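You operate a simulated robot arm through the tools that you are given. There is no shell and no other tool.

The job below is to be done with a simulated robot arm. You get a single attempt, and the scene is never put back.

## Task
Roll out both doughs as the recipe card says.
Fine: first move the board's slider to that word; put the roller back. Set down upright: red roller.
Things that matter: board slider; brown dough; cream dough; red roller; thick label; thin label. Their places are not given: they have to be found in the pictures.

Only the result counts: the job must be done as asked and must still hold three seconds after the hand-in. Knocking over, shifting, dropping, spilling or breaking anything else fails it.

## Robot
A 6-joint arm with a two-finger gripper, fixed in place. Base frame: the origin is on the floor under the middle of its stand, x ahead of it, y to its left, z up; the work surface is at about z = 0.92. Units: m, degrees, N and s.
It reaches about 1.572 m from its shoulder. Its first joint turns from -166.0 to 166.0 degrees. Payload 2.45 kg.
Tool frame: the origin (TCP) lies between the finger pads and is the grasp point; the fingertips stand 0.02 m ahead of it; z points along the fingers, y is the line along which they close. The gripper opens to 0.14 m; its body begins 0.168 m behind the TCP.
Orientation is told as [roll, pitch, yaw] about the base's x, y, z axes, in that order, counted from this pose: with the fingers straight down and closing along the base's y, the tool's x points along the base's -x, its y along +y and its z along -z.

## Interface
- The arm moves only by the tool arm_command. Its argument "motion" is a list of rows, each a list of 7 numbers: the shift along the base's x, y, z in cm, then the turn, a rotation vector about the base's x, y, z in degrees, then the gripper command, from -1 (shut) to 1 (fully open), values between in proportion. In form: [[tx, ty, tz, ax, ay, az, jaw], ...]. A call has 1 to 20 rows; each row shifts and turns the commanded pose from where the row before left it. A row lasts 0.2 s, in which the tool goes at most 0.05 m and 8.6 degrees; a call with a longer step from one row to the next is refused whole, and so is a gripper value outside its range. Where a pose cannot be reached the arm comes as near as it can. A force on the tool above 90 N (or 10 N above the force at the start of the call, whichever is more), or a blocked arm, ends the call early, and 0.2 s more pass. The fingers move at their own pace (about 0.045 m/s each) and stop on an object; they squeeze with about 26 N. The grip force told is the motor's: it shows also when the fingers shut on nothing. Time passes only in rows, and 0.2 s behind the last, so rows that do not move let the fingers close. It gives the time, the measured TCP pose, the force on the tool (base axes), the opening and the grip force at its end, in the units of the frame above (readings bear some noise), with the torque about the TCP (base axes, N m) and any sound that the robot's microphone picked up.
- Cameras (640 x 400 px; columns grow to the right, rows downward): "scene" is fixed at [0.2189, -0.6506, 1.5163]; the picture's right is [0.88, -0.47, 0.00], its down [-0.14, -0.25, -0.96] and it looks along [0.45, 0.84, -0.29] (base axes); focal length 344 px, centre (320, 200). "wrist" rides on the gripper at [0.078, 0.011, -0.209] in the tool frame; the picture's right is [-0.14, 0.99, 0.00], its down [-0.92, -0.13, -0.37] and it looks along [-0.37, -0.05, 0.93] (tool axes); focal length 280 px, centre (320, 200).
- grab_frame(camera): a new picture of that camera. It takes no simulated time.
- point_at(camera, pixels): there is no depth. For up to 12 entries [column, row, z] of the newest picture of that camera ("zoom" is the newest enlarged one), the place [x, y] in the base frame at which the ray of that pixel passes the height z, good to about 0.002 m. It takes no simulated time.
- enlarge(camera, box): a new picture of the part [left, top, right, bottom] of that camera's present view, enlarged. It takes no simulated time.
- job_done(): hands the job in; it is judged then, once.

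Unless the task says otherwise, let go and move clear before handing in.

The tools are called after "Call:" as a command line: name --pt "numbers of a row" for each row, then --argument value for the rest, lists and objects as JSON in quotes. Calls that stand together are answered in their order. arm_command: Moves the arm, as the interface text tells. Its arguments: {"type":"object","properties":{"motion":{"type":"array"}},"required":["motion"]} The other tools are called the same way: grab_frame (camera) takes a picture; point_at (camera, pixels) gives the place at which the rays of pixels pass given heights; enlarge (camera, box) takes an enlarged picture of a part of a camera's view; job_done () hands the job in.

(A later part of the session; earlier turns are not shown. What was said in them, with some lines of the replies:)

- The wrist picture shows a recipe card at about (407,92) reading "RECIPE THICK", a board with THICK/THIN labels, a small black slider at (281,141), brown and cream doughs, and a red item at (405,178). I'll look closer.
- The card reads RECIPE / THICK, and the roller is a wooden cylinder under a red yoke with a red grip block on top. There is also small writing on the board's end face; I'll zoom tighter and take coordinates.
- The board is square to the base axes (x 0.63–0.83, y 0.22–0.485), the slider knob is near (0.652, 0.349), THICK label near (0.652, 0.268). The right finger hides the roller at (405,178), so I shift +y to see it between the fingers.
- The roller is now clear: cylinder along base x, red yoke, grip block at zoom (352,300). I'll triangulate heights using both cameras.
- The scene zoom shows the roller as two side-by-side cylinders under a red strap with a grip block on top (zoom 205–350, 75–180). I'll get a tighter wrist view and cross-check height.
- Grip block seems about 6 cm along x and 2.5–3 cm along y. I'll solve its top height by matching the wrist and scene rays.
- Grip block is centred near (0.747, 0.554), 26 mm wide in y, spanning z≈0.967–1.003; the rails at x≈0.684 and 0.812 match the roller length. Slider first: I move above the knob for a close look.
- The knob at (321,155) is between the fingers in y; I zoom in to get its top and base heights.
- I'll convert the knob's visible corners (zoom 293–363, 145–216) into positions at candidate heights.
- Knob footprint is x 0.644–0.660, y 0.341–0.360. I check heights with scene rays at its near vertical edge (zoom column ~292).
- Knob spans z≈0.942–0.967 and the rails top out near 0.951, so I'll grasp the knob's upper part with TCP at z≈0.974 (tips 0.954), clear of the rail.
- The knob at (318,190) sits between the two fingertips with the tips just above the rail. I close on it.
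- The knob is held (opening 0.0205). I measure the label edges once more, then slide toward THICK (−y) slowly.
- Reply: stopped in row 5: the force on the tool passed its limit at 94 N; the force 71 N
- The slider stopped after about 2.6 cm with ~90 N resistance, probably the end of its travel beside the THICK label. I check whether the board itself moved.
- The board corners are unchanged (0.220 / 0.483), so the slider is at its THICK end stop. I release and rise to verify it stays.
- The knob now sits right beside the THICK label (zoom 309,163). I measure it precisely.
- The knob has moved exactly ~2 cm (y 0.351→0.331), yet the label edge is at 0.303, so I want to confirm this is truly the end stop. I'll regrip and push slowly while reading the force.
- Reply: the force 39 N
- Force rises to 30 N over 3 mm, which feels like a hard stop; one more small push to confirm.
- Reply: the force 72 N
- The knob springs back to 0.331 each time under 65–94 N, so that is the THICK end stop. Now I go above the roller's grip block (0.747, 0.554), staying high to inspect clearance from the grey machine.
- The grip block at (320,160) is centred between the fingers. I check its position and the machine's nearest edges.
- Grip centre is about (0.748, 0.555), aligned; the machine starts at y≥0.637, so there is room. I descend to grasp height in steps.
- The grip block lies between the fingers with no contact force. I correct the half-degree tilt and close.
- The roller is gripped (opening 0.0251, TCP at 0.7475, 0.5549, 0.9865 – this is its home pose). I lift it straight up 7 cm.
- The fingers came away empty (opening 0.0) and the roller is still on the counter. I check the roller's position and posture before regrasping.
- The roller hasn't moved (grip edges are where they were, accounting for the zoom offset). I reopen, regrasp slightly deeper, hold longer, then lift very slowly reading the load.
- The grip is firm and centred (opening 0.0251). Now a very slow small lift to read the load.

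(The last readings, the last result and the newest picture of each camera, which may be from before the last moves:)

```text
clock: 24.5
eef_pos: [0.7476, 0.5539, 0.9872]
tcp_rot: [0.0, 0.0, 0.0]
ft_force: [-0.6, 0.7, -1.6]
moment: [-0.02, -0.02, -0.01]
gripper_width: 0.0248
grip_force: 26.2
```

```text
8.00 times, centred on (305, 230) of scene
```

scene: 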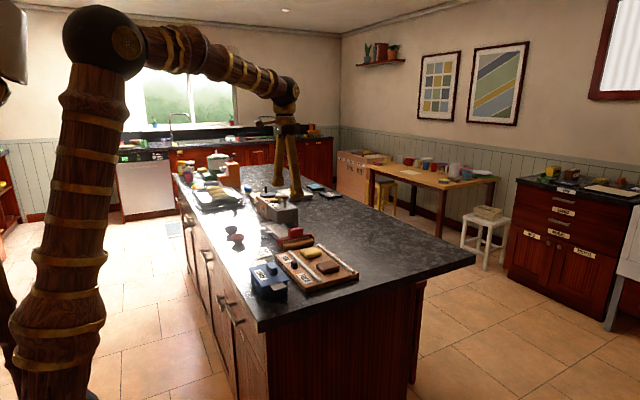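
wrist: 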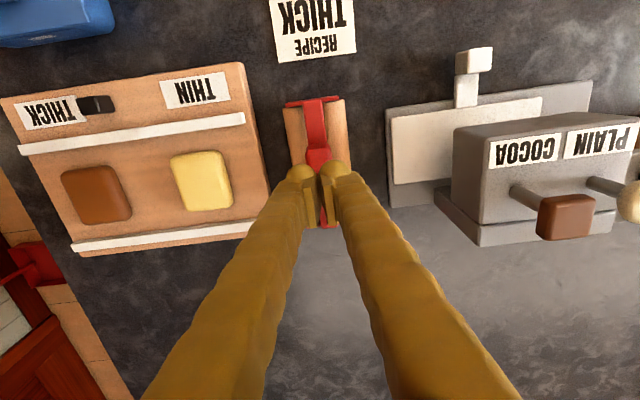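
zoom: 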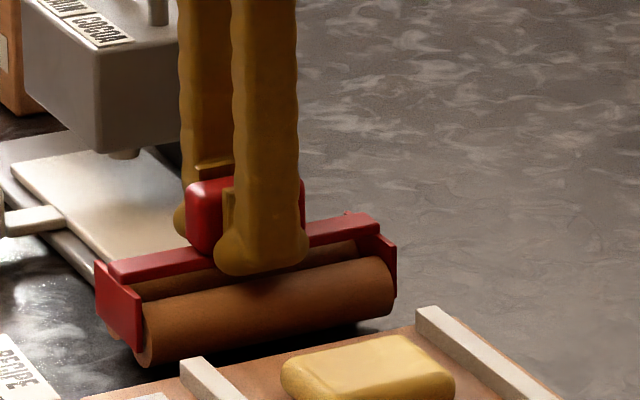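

The roller is lifting now (bottom edge rose ~10 zoom px), load only ~1.6 N. I continue lifting gently and check it stays held.

Call:
arm_command --pt "0 0 0.3 0 0 0 -1" --pt "0 0 0.4 0 0 0 -1" --pt "0 0 0.5 0 0 0 -1" --pt "0 0 0.5 0 0 0 -1" --pt "0 0 0.3 0 0 0 -1" --pt "0 0 0 0 0 0 -1"

Call:
enlarge --camera "scene" --box '[275, 205, 335, 255]'

Call:
grab_frame --camera "wrist"

```text
clock: 25.9
eef_pos: [0.7483, 0.5549, 1.007]
tcp_rot: [-0.1, 0.0, 0.0]
ft_force: [0.0, 0.1, -3.0]
moment: [-0.03, 0.0, 0.01]
gripper_width: 0.0251
grip_force: 26.6
```

```text
8.00 times, centred on (305, 230) of scene
```

zoom: 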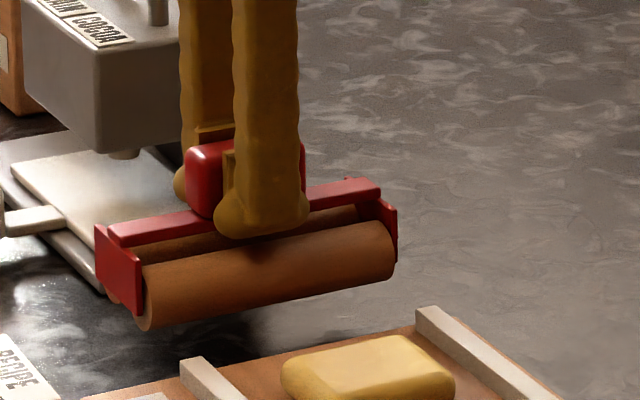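

```text
taken
```

wrist: 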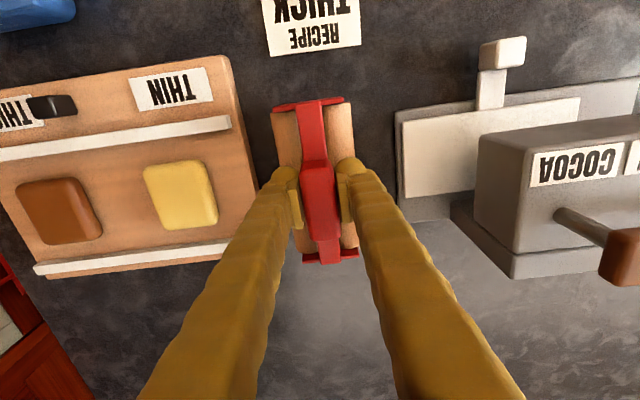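

The roller is held with ~3 N weight. I lift another 4 cm gently and then carry it over the cream dough (y≈0.413) well above it.

Call:
arm_command --pt "0 0 0.4 0 0 0 -1" --pt "0 0 0.7 0 0 0 -1" --pt "0 0 0.8 0 0 0 -1" --pt "0 0 0.8 0 0 0 -1" --pt "0 0 0.8 0 0 0 -1" --pt "0 0 0.5 0 0 0 -1" --pt "0 0 0 0 0 0 -1"

Call:
arm_command --pt "0 -0.4 0 0 0 0 -1" --pt "0 -0.8 0 0 0 0 -1" --pt "0 -1.2 0 0 0 0 -1" --pt "0 -1.5 0 0 0 0 -1" --pt "0 -1.5 0 0 0 0 -1" --pt "0 -1.5 0 0 0 0 -1" --pt "0 -1.5 0 0 0 0 -1" --pt "0 -1.5 0 0 0 0 -1" --pt "0 -1.5 0 0 0 0 -1" --pt "0 -1.2 0 0 0 0 -1" --pt "0 -0.8 0 0 0 0 -1" --pt "0 -0.6 0 0 0 0 -1" --pt "0 0 0 0 0 0 -1"

Call:
grab_frame --camera "wrist"

Call:
enlarge --camera "scene" --box '[260, 200, 365, 290]'

```text
clock: 27.5
eef_pos: [0.7478, 0.554, 1.0469]
tcp_rot: [-0.1, 0.0, 0.0]
ft_force: [0.2, 0.0, -3.4]
moment: [-0.01, 0.01, 0.0]
gripper_width: 0.0251
grip_force: 25.7
```

```text
clock: 30.3
eef_pos: [0.7478, 0.4146, 1.0467]
tcp_rot: [0.0, 0.0, 0.0]
ft_force: [-0.3, 0.3, -2.2]
moment: [0.01, 0.02, 0.0]
gripper_width: 0.0248
grip_force: 26.0
```

```text
taken
```

wrist: 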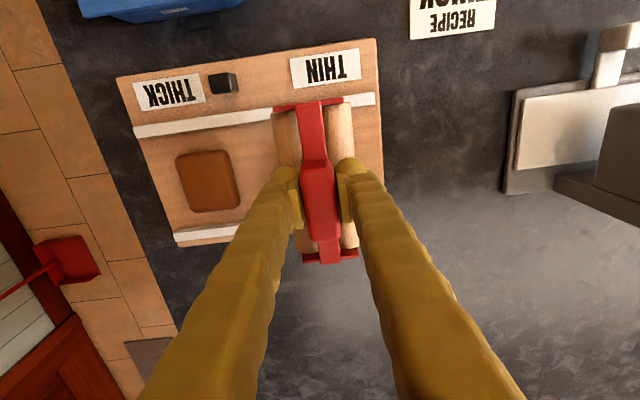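

```text
4.44 times, centred on (312, 245) of scene
```

zoom: 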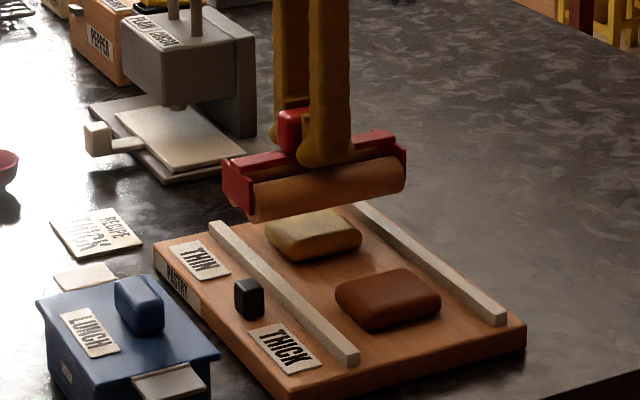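

The roller is level above the cream dough, slightly darkening it with shadow at zoom (312,235). I lower it gently toward contact, watching the force.

Call:
arm_command --pt "0 0 -0.4 0 0 0 -1" --pt "0 0 -0.5 0 0 0 -1" --pt "0 0 -0.5 0 0 0 -1" --pt "0 0 -0.3 0 0 0 -1" --pt "0 0 0 0 0 0 -1"

Call:
enlarge --camera "scene" --box '[285, 215, 345, 265]'

```text
clock: 31.5
eef_pos: [0.7475, 0.4137, 1.0303]
tcp_rot: [-0.1, -0.1, 0.1]
ft_force: [-0.7, 0.2, -2.7]
moment: [0.0, 0.01, -0.03]
gripper_width: 0.0251
grip_force: 25.3
```

```text
8.00 times, centred on (315, 240) of scene
```

zoom: 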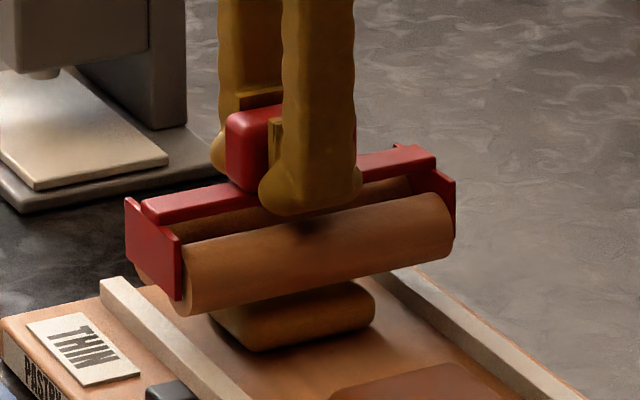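

No contact yet. I keep lowering in 2 mm steps.

Call:
arm_command --pt "0 0 -0.2 0 0 0 -1" --pt "0 0 -0.2 0 0 0 -1" --pt "0 0 -0.2 0 0 0 -1" --pt "0 0 0 0 0 0 -1"

Call:
enlarge --camera "scene" --box '[285, 215, 345, 265]'

```text
clock: 32.5
eef_pos: [0.7478, 0.4131, 1.0248]
tcp_rot: [0.0, 0.0, 0.0]
ft_force: [0.5, 0.5, -2.2]
moment: [0.0, 0.02, -0.02]
gripper_width: 0.0251
grip_force: 26.2
```

```text
8.00 times, centred on (315, 240) of scene
```

zoom: 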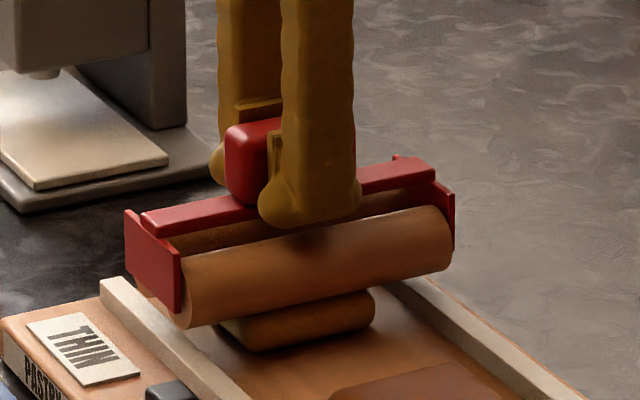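

Call:
arm_command --pt "0 0 -0.2 0 0 0 -1" --pt "0 0 -0.2 0 0 0 -1" --pt "0 0 0 0 0 0 -1"

Call:
enlarge --camera "scene" --box '[285, 215, 345, 265]'

```text
clock: 33.3
eef_pos: [0.7488, 0.4135, 1.0198]
tcp_rot: [-0.1, 0.1, 0.0]
ft_force: [-0.1, 0.8, -4.1]
moment: [-0.02, 0.02, 0.02]
gripper_width: 0.0252
grip_force: 25.4
```

```text
8.00 times, centred on (315, 240) of scene
```

zoom: 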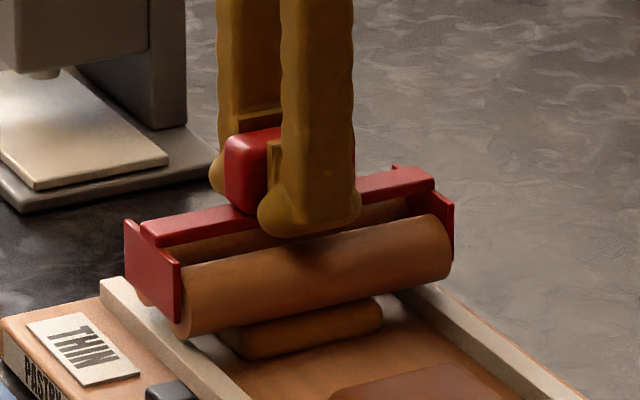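

The cream dough is starting to spread under the roller (its edge grew to zoom 382,358) with almost no force. I continue down to the rails.

Call:
arm_command --pt "0 0 -0.2 0 0 0 -1" --pt "0 0 -0.2 0 0 0 -1" --pt "0 0 0 0 0 0 -1"

Call:
enlarge --camera "scene" --box '[285, 215, 345, 265]'

Call:
grab_frame --camera "wrist"

```text
clock: 34.1
eef_pos: [0.7479, 0.4145, 1.0154]
tcp_rot: [-0.2, 0.0, 0.0]
ft_force: [0.2, -0.1, -3.1]
moment: [-0.01, 0.02, -0.03]
gripper_width: 0.0251
grip_force: 25.9
```

```text
8.00 times, centred on (315, 240) of scene
```

zoom: 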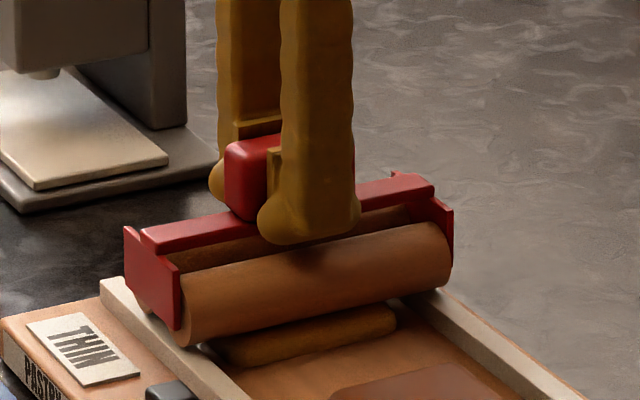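

```text
taken
```

wrist: 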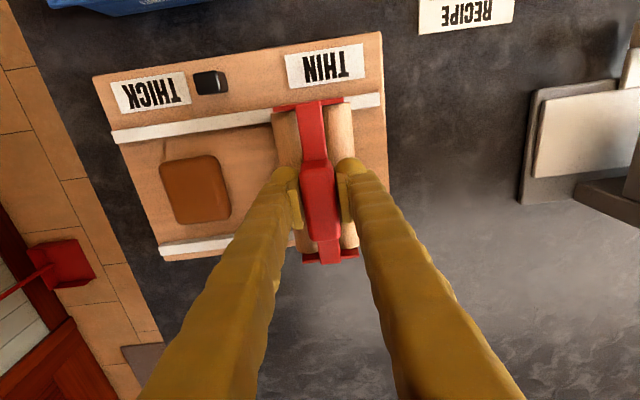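

The dough keeps flattening with the roller and the roller is nearly on the rails (zoom 150–200, 345). I lower in 1 mm steps until the rails carry it.

Call:
arm_command --pt "0 0 -0.1 0 0 0 -1" --pt "0 0 -0.1 0 0 0 -1" --pt "0 0 0 0 0 0 -1"

Call:
enlarge --camera "scene" --box '[285, 225, 335, 265]'

```text
clock: 34.9
eef_pos: [0.7465, 0.4134, 1.014]
tcp_rot: [0.0, -0.1, 0.0]
ft_force: [1.9, -1.5, 4.4]
moment: [0.04, -0.14, 0.0]
gripper_width: 0.0249
grip_force: 26.1
```

```text
10.00 times, centred on (310, 245) of scene
```

zoom: 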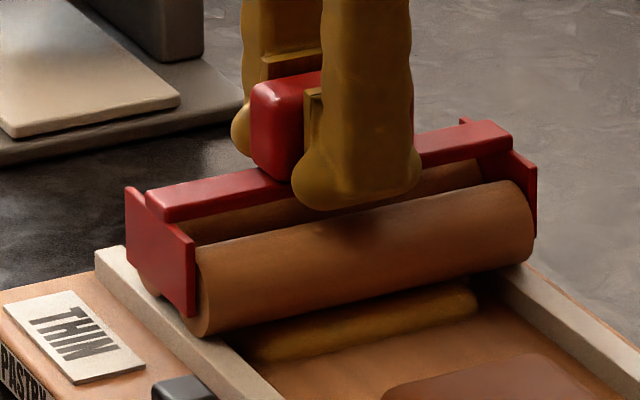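

Contact: force went to +4.4 N at TCP z 1.014, so the roller rests on the rails. I press a touch more and roll +y then −y over the cream dough.

Call:
arm_command --pt "0 0 -0.05 0 0 0 -1" --pt "0 0.3 0 0 0 0 -1" --pt "0 0.6 0 0 0 0 -1" --pt "0 0.6 0 0 0 0 -1" --pt "0 0.6 0 0 0 0 -1" --pt "0 0.4 0 0 0 0 -1" --pt "0 0 0 0 0 0 -1"

Call:
enlarge --camera "scene" --box '[280, 225, 350, 275]'

```text
clock: 36.5
eef_pos: [0.7473, 0.4402, 1.0137]
tcp_rot: [0.0, 0.0, 0.0]
ft_force: [0.4, 1.7, 15.3]
moment: [0.03, -0.32, 0.03]
gripper_width: 0.0249
grip_force: 26.5
```

```text
8.00 times, centred on (315, 250) of scene
```

zoom: 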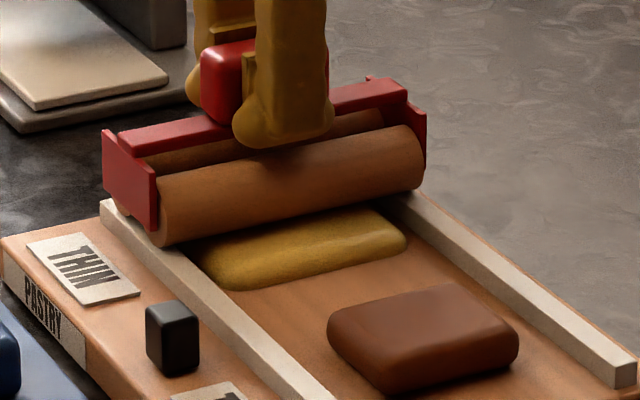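

The cream dough has rolled out flat between the rails, and rolling is smooth at ~15 N. I roll back −y across it, stopping short of the brown dough.

Call:
arm_command --pt "0 -0.3 0 0 0 0 -1" --pt "0 -0.6 0 0 0 0 -1" --pt "0 -0.8 0 0 0 0 -1" --pt "0 -0.8 0 0 0 0 -1" --pt "0 -0.8 0 0 0 0 -1" --pt "0 -0.8 0 0 0 0 -1" --pt "0 -0.8 0 0 0 0 -1" --pt "0 -0.8 0 0 0 0 -1" --pt "0 -0.8 0 0 0 0 -1" --pt "0 -0.6 0 0 0 0 -1" --pt "0 -0.4 0 0 0 0 -1" --pt "0 0 0 0 0 0 -1"

Call:
enlarge --camera "scene" --box '[280, 225, 350, 275]'

Call:
grab_frame --camera "wrist"

```text
clock: 39.1
eef_pos: [0.7488, 0.3629, 1.013]
tcp_rot: [0.0, -0.1, 0.1]
ft_force: [2.9, 0.7, 0.2]
moment: [0.02, -0.08, -0.01]
gripper_width: 0.0248
grip_force: 25.7
```

```text
8.00 times, centred on (315, 250) of scene
```

zoom: 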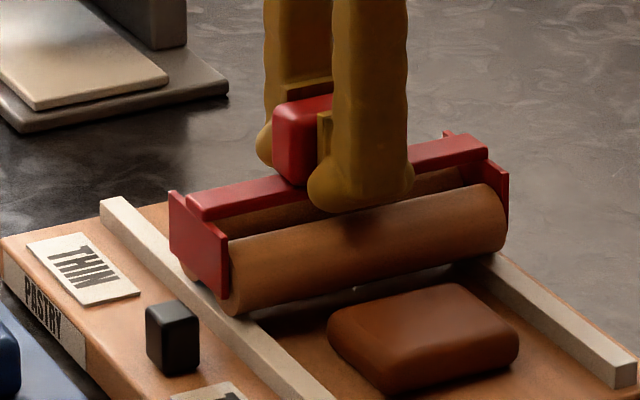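

```text
taken
```

wrist: 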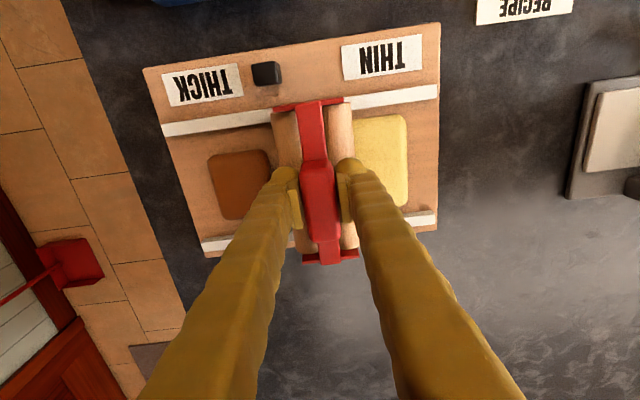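

The cream dough now shows flat and wide beyond the roller (360–408, 115–208). I lift 3.5 cm and move over the brown dough (y≈0.284).

Call:
arm_command --pt "0 0 0.3 0 0 0 -1" --pt "0 0 0.6 0 0 0 -1" --pt "0 0 0.8 0 0 0 -1" --pt "0 0 0.8 0 0 0 -1" --pt "0 0 0.7 0 0 0 -1" --pt "0 0 0.3 0 0 0 -1" --pt "0 -0.5 0 0 0 0 -1" --pt "0 -1.2 0 0 0 0 -1" --pt "0 -1.5 0 0 0 0 -1" --pt "0 -1.5 0 0 0 0 -1" --pt "0 -1.5 0 0 0 0 -1" --pt "0 -1.1 0 0 0 0 -1" --pt "0 -0.6 0 0 0 0 -1" --pt "0 0 0 0 0 0 -1"

Call:
enlarge --camera "scene" --box '[280, 225, 364, 295]'

Call:
grab_frame --camera "wrist"

```text
clock: 42.1
eef_pos: [0.7477, 0.2847, 1.0471]
tcp_rot: [-0.1, 0.0, 0.0]
ft_force: [-0.4, -0.1, -2.9]
moment: [0.04, -0.01, 0.03]
gripper_width: 0.0252
grip_force: 26.2
```

```text
5.71 times, centred on (322, 260) of scene
```

zoom: 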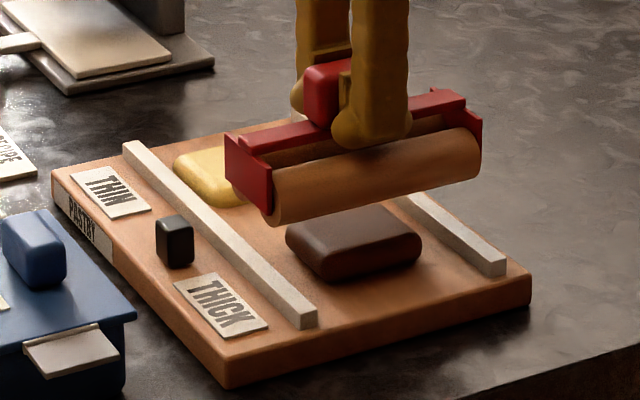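

```text
taken
```

wrist: 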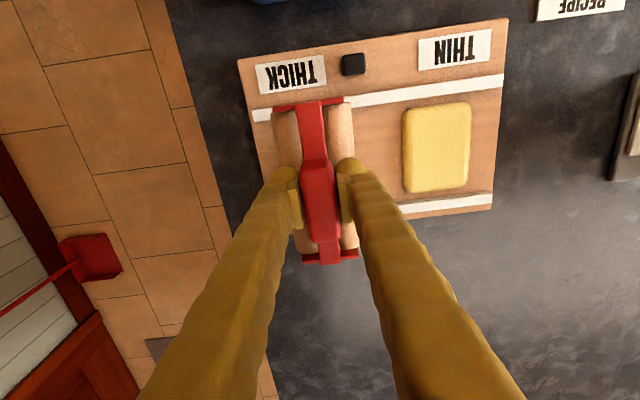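

The cream dough is a wide flat sheet now, and the roller hovers level over the brown dough. I lower it onto the brown dough and rails.

Call:
arm_command --pt "0 0 -0.4 0 0 0 -1" --pt "0 0 -0.6 0 0 0 -1" --pt "0 0 -0.6 0 0 0 -1" --pt "0 0 -0.4 0 0 0 -1" --pt "0 0 -0.3 0 0 0 -1" --pt "0 0 -0.2 0 0 0 -1" --pt "0 0 -0.2 0 0 0 -1" --pt "0 0 -0.2 0 0 0 -1" --pt "0 0 -0.2 0 0 0 -1" --pt "0 0 -0.1 0 0 0 -1" --pt "0 0 0 0 0 0 -1"

Call:
enlarge --camera "scene" --box '[290, 235, 360, 295]'

```text
clock: 44.5
eef_pos: [0.7476, 0.2852, 1.0154]
tcp_rot: [0.1, 0.0, 0.0]
ft_force: [0.1, -0.5, -3.0]
moment: [0.01, 0.04, 0.01]
gripper_width: 0.0252
grip_force: 26.1
```

```text
6.67 times, centred on (325, 265) of scene
```

zoom: 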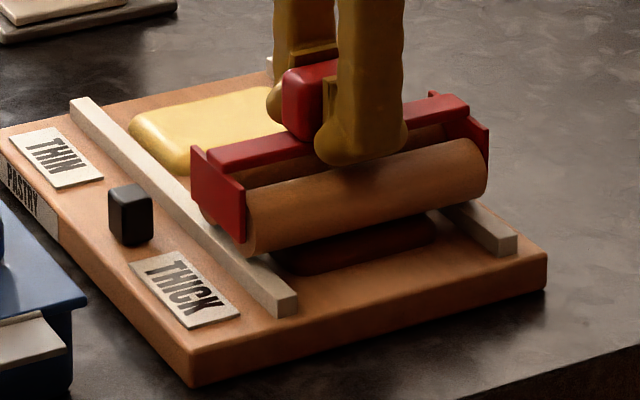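

The brown dough is flattening and the roller is nearly on the rails. I lower the last 2 mm until the force shows contact.

Call:
arm_command --pt "0 0 -0.1 0 0 0 -1" --pt "0 0 -0.1 0 0 0 -1" --pt "0 0 -0.05 0 0 0 -1" --pt "0 0 0 0 0 0 -1"

Call:
enlarge --camera "scene" --box '[290, 235, 360, 295]'

```text
clock: 45.5
eef_pos: [0.7485, 0.2845, 1.013]
tcp_rot: [0.0, -0.1, -0.1]
ft_force: [0.0, 0.1, -2.9]
moment: [0.01, 0.0, -0.01]
gripper_width: 0.0249
grip_force: 26.1
```

```text
6.67 times, centred on (325, 265) of scene
```

zoom: 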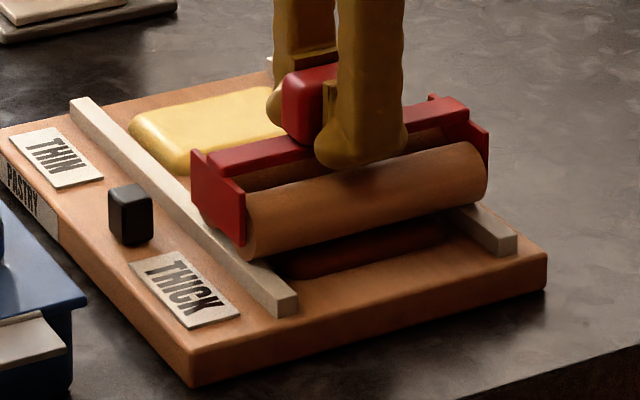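

Call:
arm_command --pt "0 0 -0.1 0 0 0 -1" --pt "0 0 0 0 0 0 -1"

```text
clock: 46.1
eef_pos: [0.7474, 0.2851, 1.0126]
tcp_rot: [0.0, -0.1, -0.1]
ft_force: [3.8, 1.5, 4.4]
moment: [0.0, -0.05, -0.01]
gripper_width: 0.0249
grip_force: 25.6
```

Contact on the rails at z 1.0126. I press slightly more and roll −y 3 cm, then +y 7 cm over the brown dough.

Call:
arm_command --pt "0 0 -0.07 0 0 0 -1" --pt "0 -0.3 0 0 0 0 -1" --pt "0 -0.6 0 0 0 0 -1" --pt "0 -0.8 0 0 0 0 -1" --pt "0 -0.7 0 0 0 0 -1" --pt "0 -0.4 0 0 0 0 -1" --pt "0 0 0 0 0 0 -1"

Call:
enlarge --camera "scene" --box '[290, 235, 360, 295]'

Call:
grab_frame --camera "wrist"

```text
clock: 47.7
eef_pos: [0.7473, 0.2575, 1.0119]
tcp_rot: [-0.1, 0.0, -0.1]
ft_force: [1.3, 0.3, 4.6]
moment: [0.01, 0.02, -0.01]
gripper_width: 0.0248
grip_force: 25.8
```

```text
6.67 times, centred on (325, 265) of scene
```

zoom: 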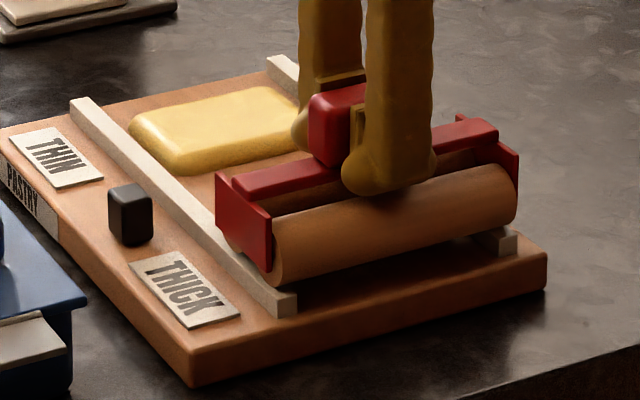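

```text
taken
```

wrist: 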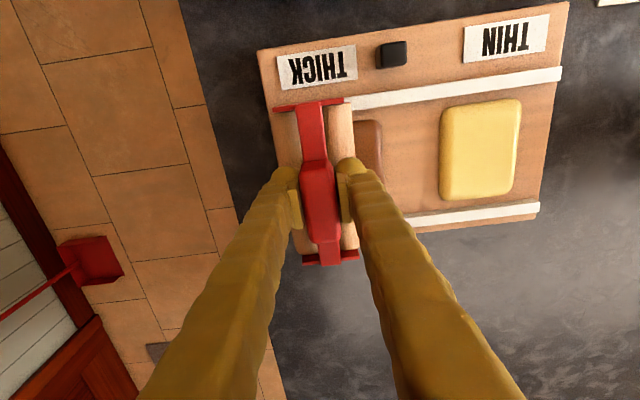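

The brown dough is spreading (visible at 355–382, 120–180). I now roll +y over the brown dough to the middle.

Call:
arm_command --pt "0 0.3 -0.03 0 0 0 -1" --pt "0 0.6 0 0 0 0 -1" --pt "0 0.8 0 0 0 0 -1" --pt "0 0.8 0 0 0 0 -1" --pt "0 0.8 0 0 0 0 -1" --pt "0 0.8 0 0 0 0 -1" --pt "0 0.8 0 0 0 0 -1" --pt "0 0.8 0 0 0 0 -1" --pt "0 0.8 0 0 0 0 -1" --pt "0 0.8 0 0 0 0 -1" --pt "0 0.6 0 0 0 0 -1" --pt "0 0.3 0 0 0 0 -1" --pt "0 0 0 0 0 0 -1"

Call:
enlarge --camera "scene" --box '[280, 230, 364, 295]'

Call:
grab_frame --camera "wrist"

```text
clock: 50.5
eef_pos: [0.7478, 0.3396, 1.0123]
tcp_rot: [0.0, 0.0, -0.1]
ft_force: [0.2, -0.4, -3.1]
moment: [-0.02, -0.02, -0.01]
gripper_width: 0.0249
grip_force: 25.4
```

```text
6.15 times, centred on (322, 262) of scene
```

zoom: 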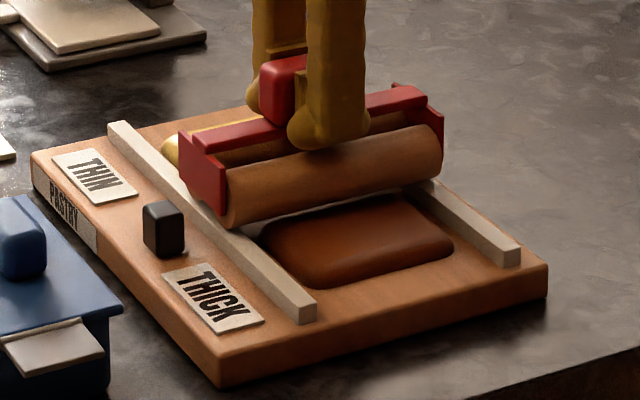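

```text
taken
```

wrist: 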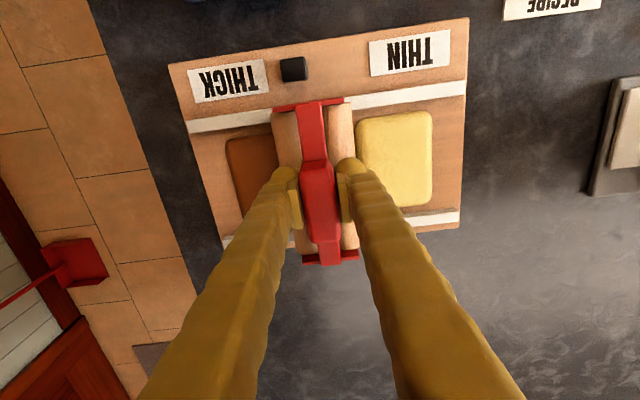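

Both doughs are flat, but the force (−3.1 N) shows the roller is barely touching now. I'll press ~1 mm more and make one more firm pass over both.

Call:
arm_command --pt "0 0 -0.1 0 0 0 -1" --pt "0 0 -0.05 0 0 0 -1" --pt "0 0 0 0 0 0 -1"

```text
clock: 51.3
eef_pos: [0.7488, 0.3379, 1.0104]
tcp_rot: [0.0, 0.0, 0.0]
ft_force: [-1.4, 1.0, 14.9]
moment: [-0.01, 0.32, 0.01]
gripper_width: 0.025
grip_force: 25.9
```

Pressing at ~18 N on the rails now. I roll −y over the brown dough.

Call:
arm_command --pt "0 -0.3 0 0 0 0 -1" --pt "0 -0.6 0 0 0 0 -1" --pt "0 -0.8 0 0 0 0 -1" --pt "0 -0.8 0 0 0 0 -1" --pt "0 -0.8 0 0 0 0 -1" --pt "0 -0.8 0 0 0 0 -1" --pt "0 -0.8 0 0 0 0 -1" --pt "0 -0.8 0 0 0 0 -1" --pt "0 -0.8 0 0 0 0 -1" --pt "0 -0.8 0 0 0 0 -1" --pt "0 -0.5 0 0 0 0 -1" --pt "0 -0.3 0 0 0 0 -1" --pt "0 0 0 0 0 0 -1"

Call:
enlarge --camera "scene" --box '[280, 230, 364, 295]'

```text
clock: 54.1
eef_pos: [0.7469, 0.2577, 1.0102]
tcp_rot: [0.0, 0.0, 0.0]
ft_force: [0.1, -0.5, -3.4]
moment: [0.0, 0.02, -0.01]
gripper_width: 0.0249
grip_force: 26.7
```

```text
6.15 times, centred on (322, 262) of scene
```

zoom: 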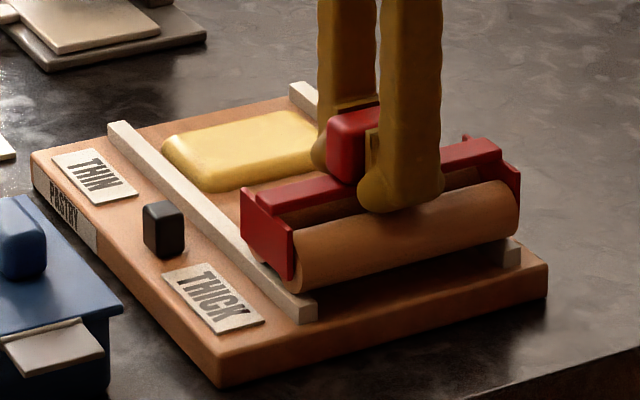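

The roller stays on the rails with its own weight. I roll one last +y pass across both doughs to y≈0.44 before lifting.

Call:
arm_command --pt "0 0.3 -0.06 0 0 0 -1" --pt "0 0.6 0 0 0 0 -1" --pt "0 0.9 0 0 0 0 -1" --pt "0 1 0 0 0 0 -1" --pt "0 1 0 0 0 0 -1" --pt "0 1 0 0 0 0 -1" --pt "0 1 0 0 0 0 -1" --pt "0 1 0 0 0 0 -1" --pt "0 1 0 0 0 0 -1" --pt "0 1 0 0 0 0 -1" --pt "0 1 0 0 0 0 -1" --pt "0 1 0 0 0 0 -1" --pt "0 1 0 0 0 0 -1" --pt "0 1 0 0 0 0 -1" --pt "0 1 0 0 0 0 -1" --pt "0 1 0 0 0 0 -1" --pt "0 1 0 0 0 0 -1" --pt "0 0.9 0 0 0 0 -1" --pt "0 0.6 0 0 0 0 -1" --pt "0 0 0 0 0 0 -1"

Call:
enlarge --camera "scene" --box '[280, 230, 364, 295]'

Call:
grab_frame --camera "wrist"

```text
clock: 58.3
eef_pos: [0.7478, 0.4308, 1.0099]
tcp_rot: [0.1, 0.0, 0.0]
ft_force: [0.1, 1.0, -3.9]
moment: [-0.01, -0.02, -0.04]
gripper_width: 0.0251
grip_force: 26.0
```

```text
6.15 times, centred on (322, 262) of scene
```

zoom: 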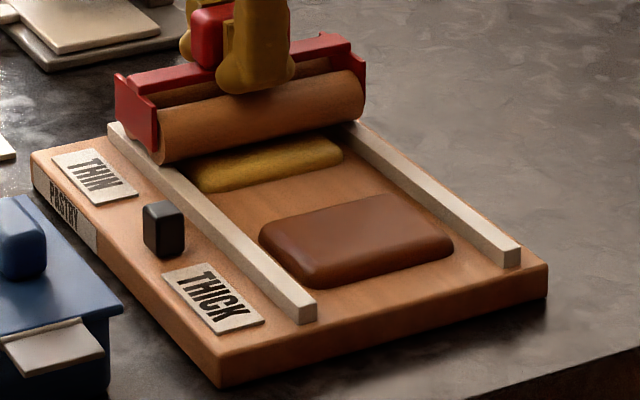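

```text
taken
```

wrist: 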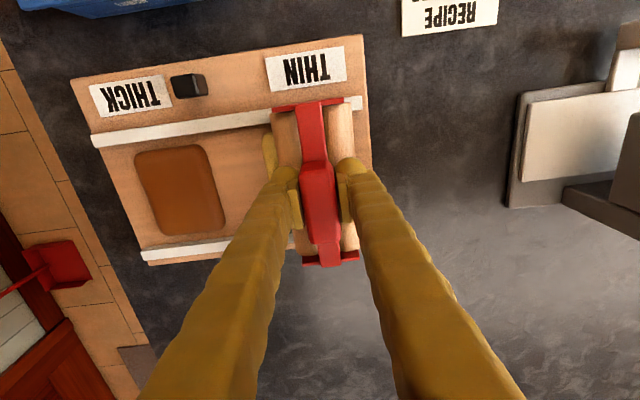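

Both doughs are rolled flat. I lift the roller gently and carry it back toward its home at y≈0.555.

Call:
arm_command --pt "0 0 0.3 0 0 0 -1" --pt "0 0 0.6 0 0 0 -1" --pt "0 0 0.8 0 0 0 -1" --pt "0 0 0.8 0 0 0 -1" --pt "0 0 0.8 0 0 0 -1" --pt "0 0 0.4 0 0 0 -1" --pt "0 0.5 0 0 0 0 -1" --pt "0 1 0 0 0 0 -1" --pt "0 1.5 0 0 0 0 -1" --pt "0 1.5 0 0 0 0 -1" --pt "0 1.5 0 0 0 0 -1" --pt "0 1.5 0 0 0 0 -1" --pt "0 1.5 0 0 0 0 -1" --pt "0 1.5 0 0 0 0 -1" --pt "0 1.1 0 0 0 0 -1" --pt "0 0.6 0 0 0 0 -1" --pt "0 0 0 0 0 0 -1" --pt "0 0 0 0 0 0 -1"

Call:
grab_frame --camera "wrist"

Call:
enlarge --camera "scene" --box '[260, 205, 365, 295]'

```text
clock: 62.1
eef_pos: [0.7467, 0.5524, 1.0464]
tcp_rot: [0.0, 0.0, 0.0]
ft_force: [-0.4, -0.5, -3.2]
moment: [-0.05, -0.01, -0.01]
gripper_width: 0.0251
grip_force: 26.5
```

```text
taken
```

wrist: 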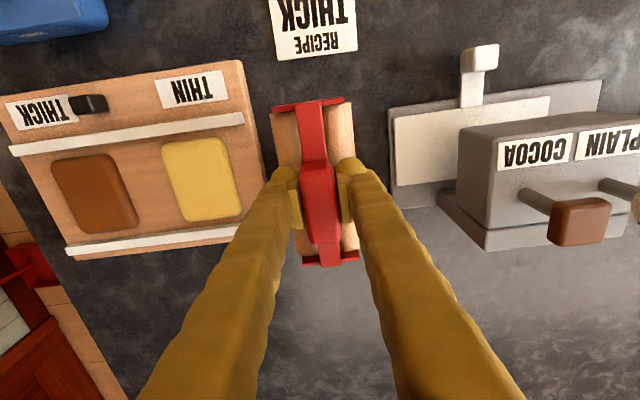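

```text
4.44 times, centred on (312, 250) of scene
```

zoom: 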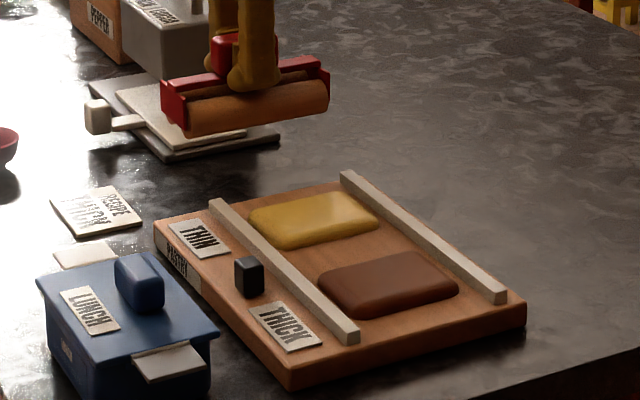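

Both doughs are evenly flattened and the knob is still at THICK. I lower the roller to just above the counter at its home spot.

Call:
arm_command --pt "0 0.15 -0.4 0 0 0 -1" --pt "0 0 -0.8 0 0 0 -1" --pt "0 0 -1 0 0 0 -1" --pt "0 0 -1 0 0 0 -1" --pt "0 0 -1 0 0 0 -1" --pt "0 0 -0.8 0 0 0 -1" --pt "0 0 -0.6 0 0 0 -1" --pt "0 0 -0.4 0 0 0 -1" --pt "0 0 0 0 0 0 -1"

Call:
enlarge --camera "scene" --box '[275, 205, 335, 255]'

```text
clock: 64.1
eef_pos: [0.7489, 0.554, 0.9866]
tcp_rot: [0.1, 0.0, 0.0]
ft_force: [-0.4, 0.7, -2.5]
moment: [0.0, 0.04, 0.03]
gripper_width: 0.0247
grip_force: 26.3
```

```text
8.00 times, centred on (305, 230) of scene
```

zoom: 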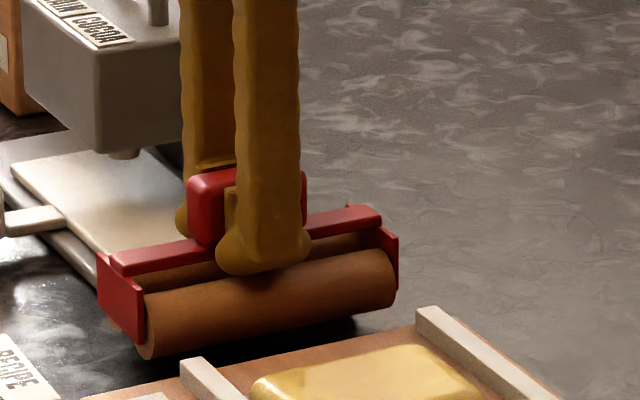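

The roller sits about 9 mm above its original spot, horizontally matching (left plate at zoom 97 vs 95). I lower in 2 mm steps.

Call:
arm_command --pt "0 0 -0.2 0 0 0 -1" --pt "0 0 -0.2 0 0 0 -1" --pt "0 0 -0.2 0 0 0 -1" --pt "0 0 -0.1 0 0 0 -1" --pt "0 0 0 0 0 0 -1"

Call:
enlarge --camera "scene" --box '[275, 205, 335, 255]'

```text
clock: 65.3
eef_pos: [0.7477, 0.5536, 0.9801]
tcp_rot: [0.1, 0.0, 0.0]
ft_force: [0.2, -0.1, -2.7]
moment: [0.04, -0.02, 0.0]
gripper_width: 0.0251
grip_force: 25.9
```

```text
8.00 times, centred on (305, 230) of scene
```

zoom: 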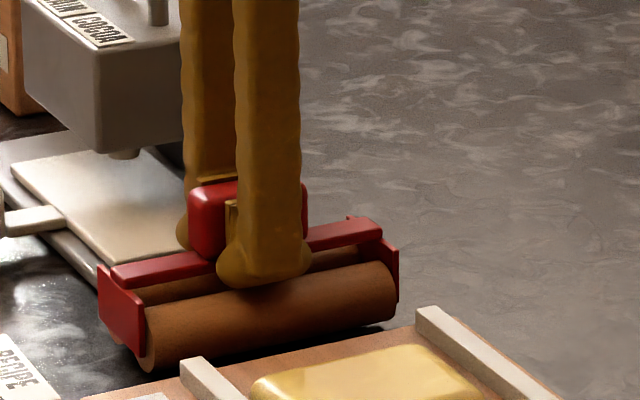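

Call:
arm_command --pt "0 0 -0.1 0 0 0 -1" --pt "0 0 -0.1 0 0 0 -1" --pt "0 0 0 0 0 0 -1"

Call:
enlarge --camera "scene" --box '[275, 205, 335, 255]'

```text
clock: 66.1
eef_pos: [0.7482, 0.5549, 0.9771]
tcp_rot: [0.0, 0.0, 0.0]
ft_force: [0.2, -1.2, -3.1]
moment: [-0.02, 0.02, 0.0]
gripper_width: 0.0253
grip_force: 26.1
```

```text
8.00 times, centred on (305, 230) of scene
```

zoom: 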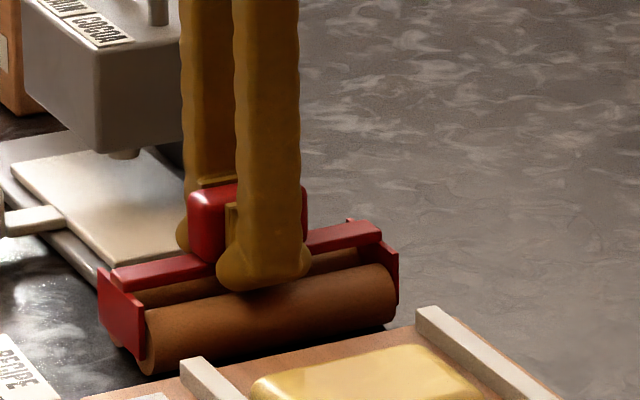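

The roller bottom is at zoom row ~374 (originally 375), almost touching. One more millimetre.

Call:
arm_command --pt "0 0 -0.1 0 0 0 -1" --pt "0 0 0 0 0 0 -1"

```text
clock: 66.7
eef_pos: [0.7471, 0.5533, 0.9775]
tcp_rot: [-0.1, 0.0, 0.0]
ft_force: [-0.6, -0.8, -1.7]
moment: [0.04, -0.01, 0.01]
gripper_width: 0.0248
grip_force: 25.6
```

Load is easing (−1.7 N), so the roller is touching down. I settle 0.5 mm more, open the fingers slowly, then rise straight up.

Call:
arm_command --pt "0 0 -0.05 0 0 0 -1" --pt "0 0 0 0 0 0 -1" --pt "0 0 0 0 0 0 -0.6" --pt "0 0 0 0 0 0 -0.5" --pt "0 0 0 0 0 0 -0.3" --pt "0 0 0 0 0 0 -0.1" --pt "0 0 0 0 0 0 -0.1" --pt "0 0 0 0 0 0 -0.1"

Call:
grab_frame --camera "wrist"

Call:
enlarge --camera "scene" --box '[275, 205, 335, 255]'

```text
clock: 68.5
eef_pos: [0.7485, 0.554, 0.9775]
tcp_rot: [-0.1, 0.0, 0.0]
ft_force: [-0.1, 0.0, -0.7]
moment: [0.0, -0.02, -0.02]
gripper_width: 0.0628
grip_force: 0.1
```

```text
taken
```

wrist: 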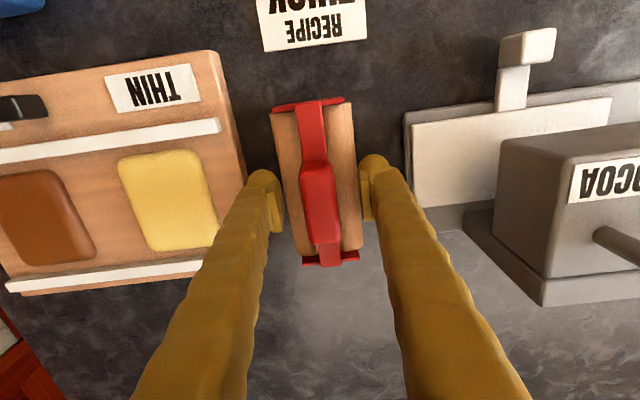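

```text
8.00 times, centred on (305, 230) of scene
```

zoom: 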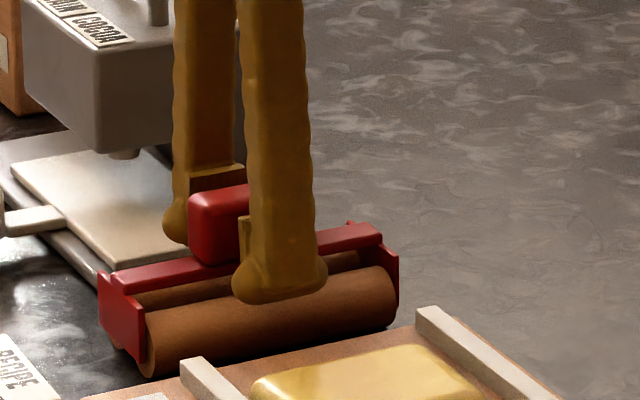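

The roller stands upright and free, at practically its original pixels. I rise straight up and clear.

Call:
arm_command --pt "0 0 0.5 0 0 0 -0.1" --pt "0 0 2 0 0 0 -0.1" --pt "0 0 3 0 0 0 -0.1" --pt "0 0 4 0 0 0 0" --pt "0 0 4 0 0 0 0" --pt "0 0 4 0 0 0 0" --pt "-2 -3 3 0 0 0 0" --pt "-3 -4 3 0 0 0 0" --pt "-3 -4 1 0 0 0 0" --pt "0 0 0 0 0 0 0"

Call:
grab_frame --camera "wrist"

Call:
enlarge --camera "scene" --box '[260, 205, 365, 295]'

Call:
enlarge --camera "scene" --box '[275, 215, 335, 255]'

```text
refused: row 8 steps farther than a row can; nothing moved
```

```text
taken
```

wrist: 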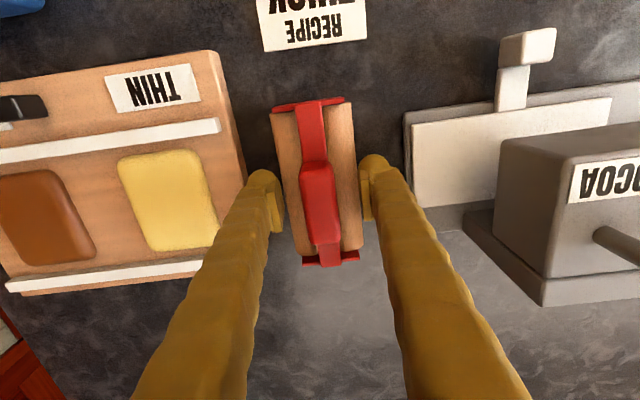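

```text
4.44 times, centred on (312, 250) of scene
```

zoom: 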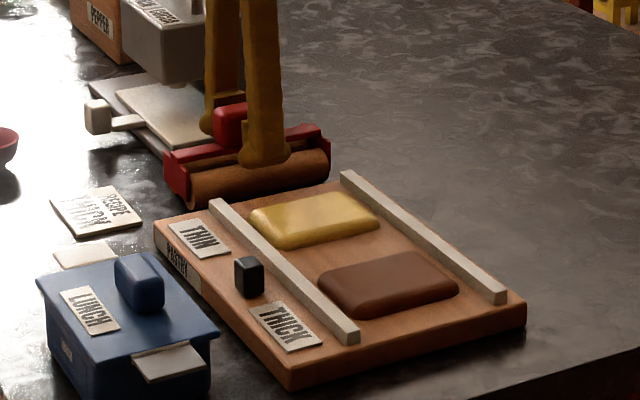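

```text
10.00 times, centred on (305, 235) of scene
```

zoom: 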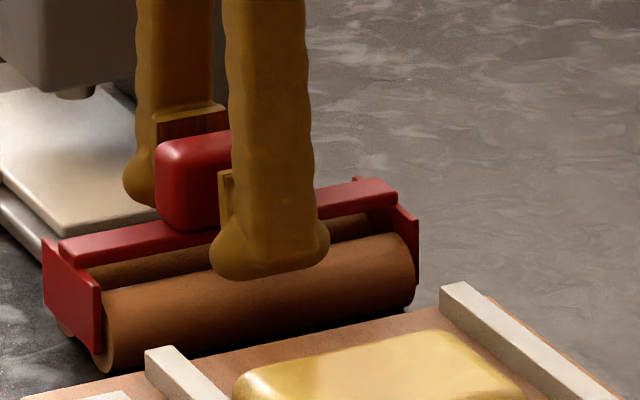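

That call was refused for one over-long diagonal row; nothing moved. I repeat with shorter steps, going straight up first.

Call:
arm_command --pt "0 0 0.5 0 0 0 -0.1" --pt "0 0 2 0 0 0 -0.1" --pt "0 0 3 0 0 0 -0.1" --pt "0 0 4 0 0 0 0" --pt "0 0 4 0 0 0 0" --pt "0 0 4 0 0 0 0" --pt "0 0 4 0 0 0 0" --pt "-2 -3 0 0 0 0 0" --pt "-2 -4 0 0 0 0 0" --pt "-2 -3 0 0 0 0 0" --pt "0 0 0 0 0 0 0"

Call:
grab_frame --camera "wrist"

Call:
enlarge --camera "scene" --box '[260, 205, 365, 295]'

Call:
enlarge --camera "scene" --box '[275, 215, 335, 255]'

```text
clock: 70.9
eef_pos: [0.6873, 0.452, 1.192]
tcp_rot: [0.1, 0.0, 0.0]
ft_force: [1.2, -0.3, 0.7]
moment: [0.03, -0.03, 0.0]
gripper_width: 0.07
grip_force: 0.0
```

```text
taken
```

wrist: 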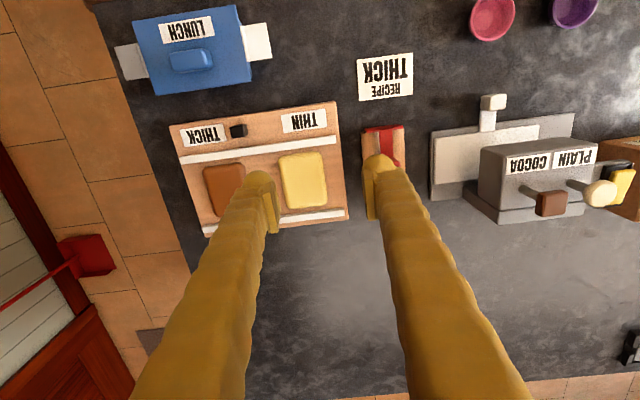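

```text
4.44 times, centred on (312, 250) of scene
```

zoom: 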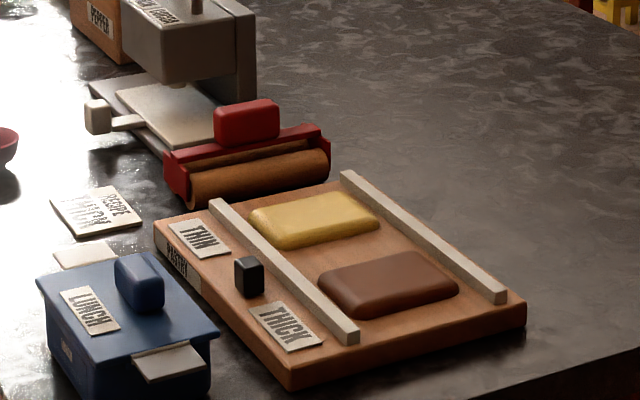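

```text
10.00 times, centred on (305, 235) of scene
```

zoom: 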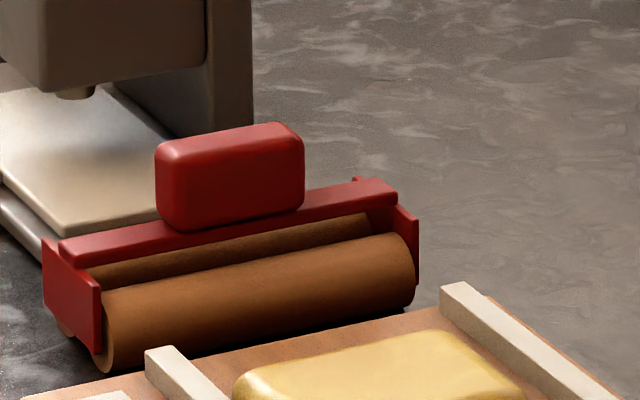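

The roller is back within ~2 mm of its start, upright. I'll take a clear look at both doughs from above to check that they're equally rolled.

Call:
arm_command --pt "-2 -3 0 0 0 0 0.5" --pt "-2 -4 0 0 0 0 1" --pt "-2 -3 0 0 0 0 1" --pt "-1 0 0 0 0 0 1" --pt "0 0 0 0 0 0 1"

Call:
grab_frame --camera "wrist"

Call:
enlarge --camera "wrist" --box '[200, 120, 440, 270]'

Call:
enlarge --camera "scene" --box '[290, 240, 354, 280]'

```text
clock: 72.1
eef_pos: [0.6178, 0.3542, 1.1927]
tcp_rot: [0.0, -0.1, 0.0]
ft_force: [0.0, -0.3, 0.4]
moment: [0.02, -0.02, -0.01]
gripper_width: 0.14
grip_force: 0.0
```

```text
taken
```

wrist: 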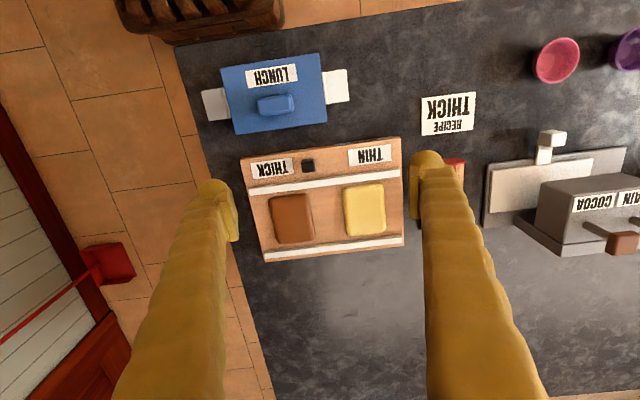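

```text
2.67 times, centred on (320, 195) of wrist
```

zoom: 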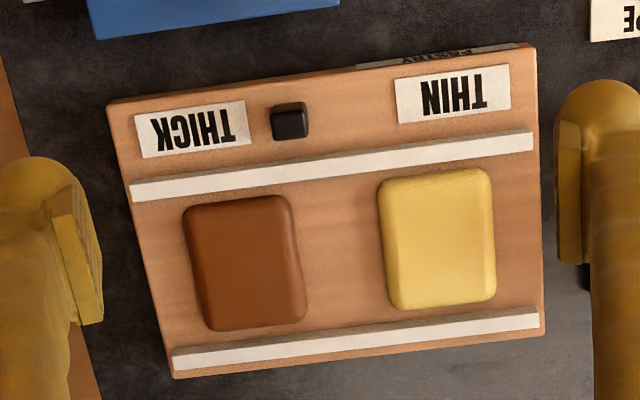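

```text
10.00 times, centred on (322, 260) of scene
```

zoom: 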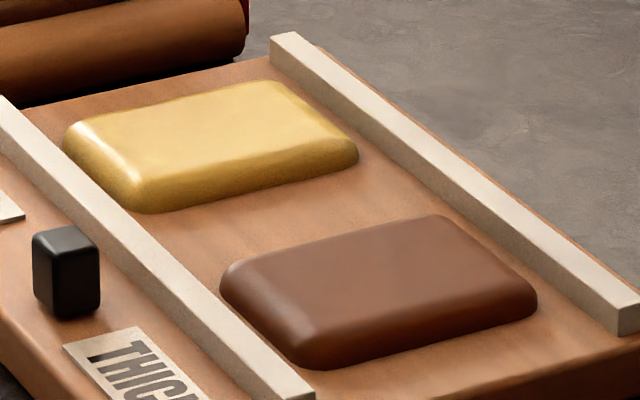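

Both doughs are evenly flattened to the same size (zoom 185–305 and 380–495), the knob is at its THICK end, and the roller stands upright at its home spot with the arm clear. I hand the job in.

Call:
job_done

```text
The job is handed in.
```

I rolled out both doughs to THICK, as the recipe card says, and handed the job in. I haven't seen the judge's result.

- **Slider:** I moved it to THICK before rolling. It stops about 2 cm from where it started, just short of the label. A second push of about 65 N moved it no further once released, so I took that as the end of its travel.
- **Doughs:** I rolled the cream and brown doughs along the rails in several passes. From above, they now look flat and about the same size.
- **Roller:** It stands upright within about 2 mm of where it started. My first grip slipped off as I lifted, but the roller stayed on the counter and didn't move.

Nothing else looked moved in the final pictures, and the arm was clear of everything when I handed in.
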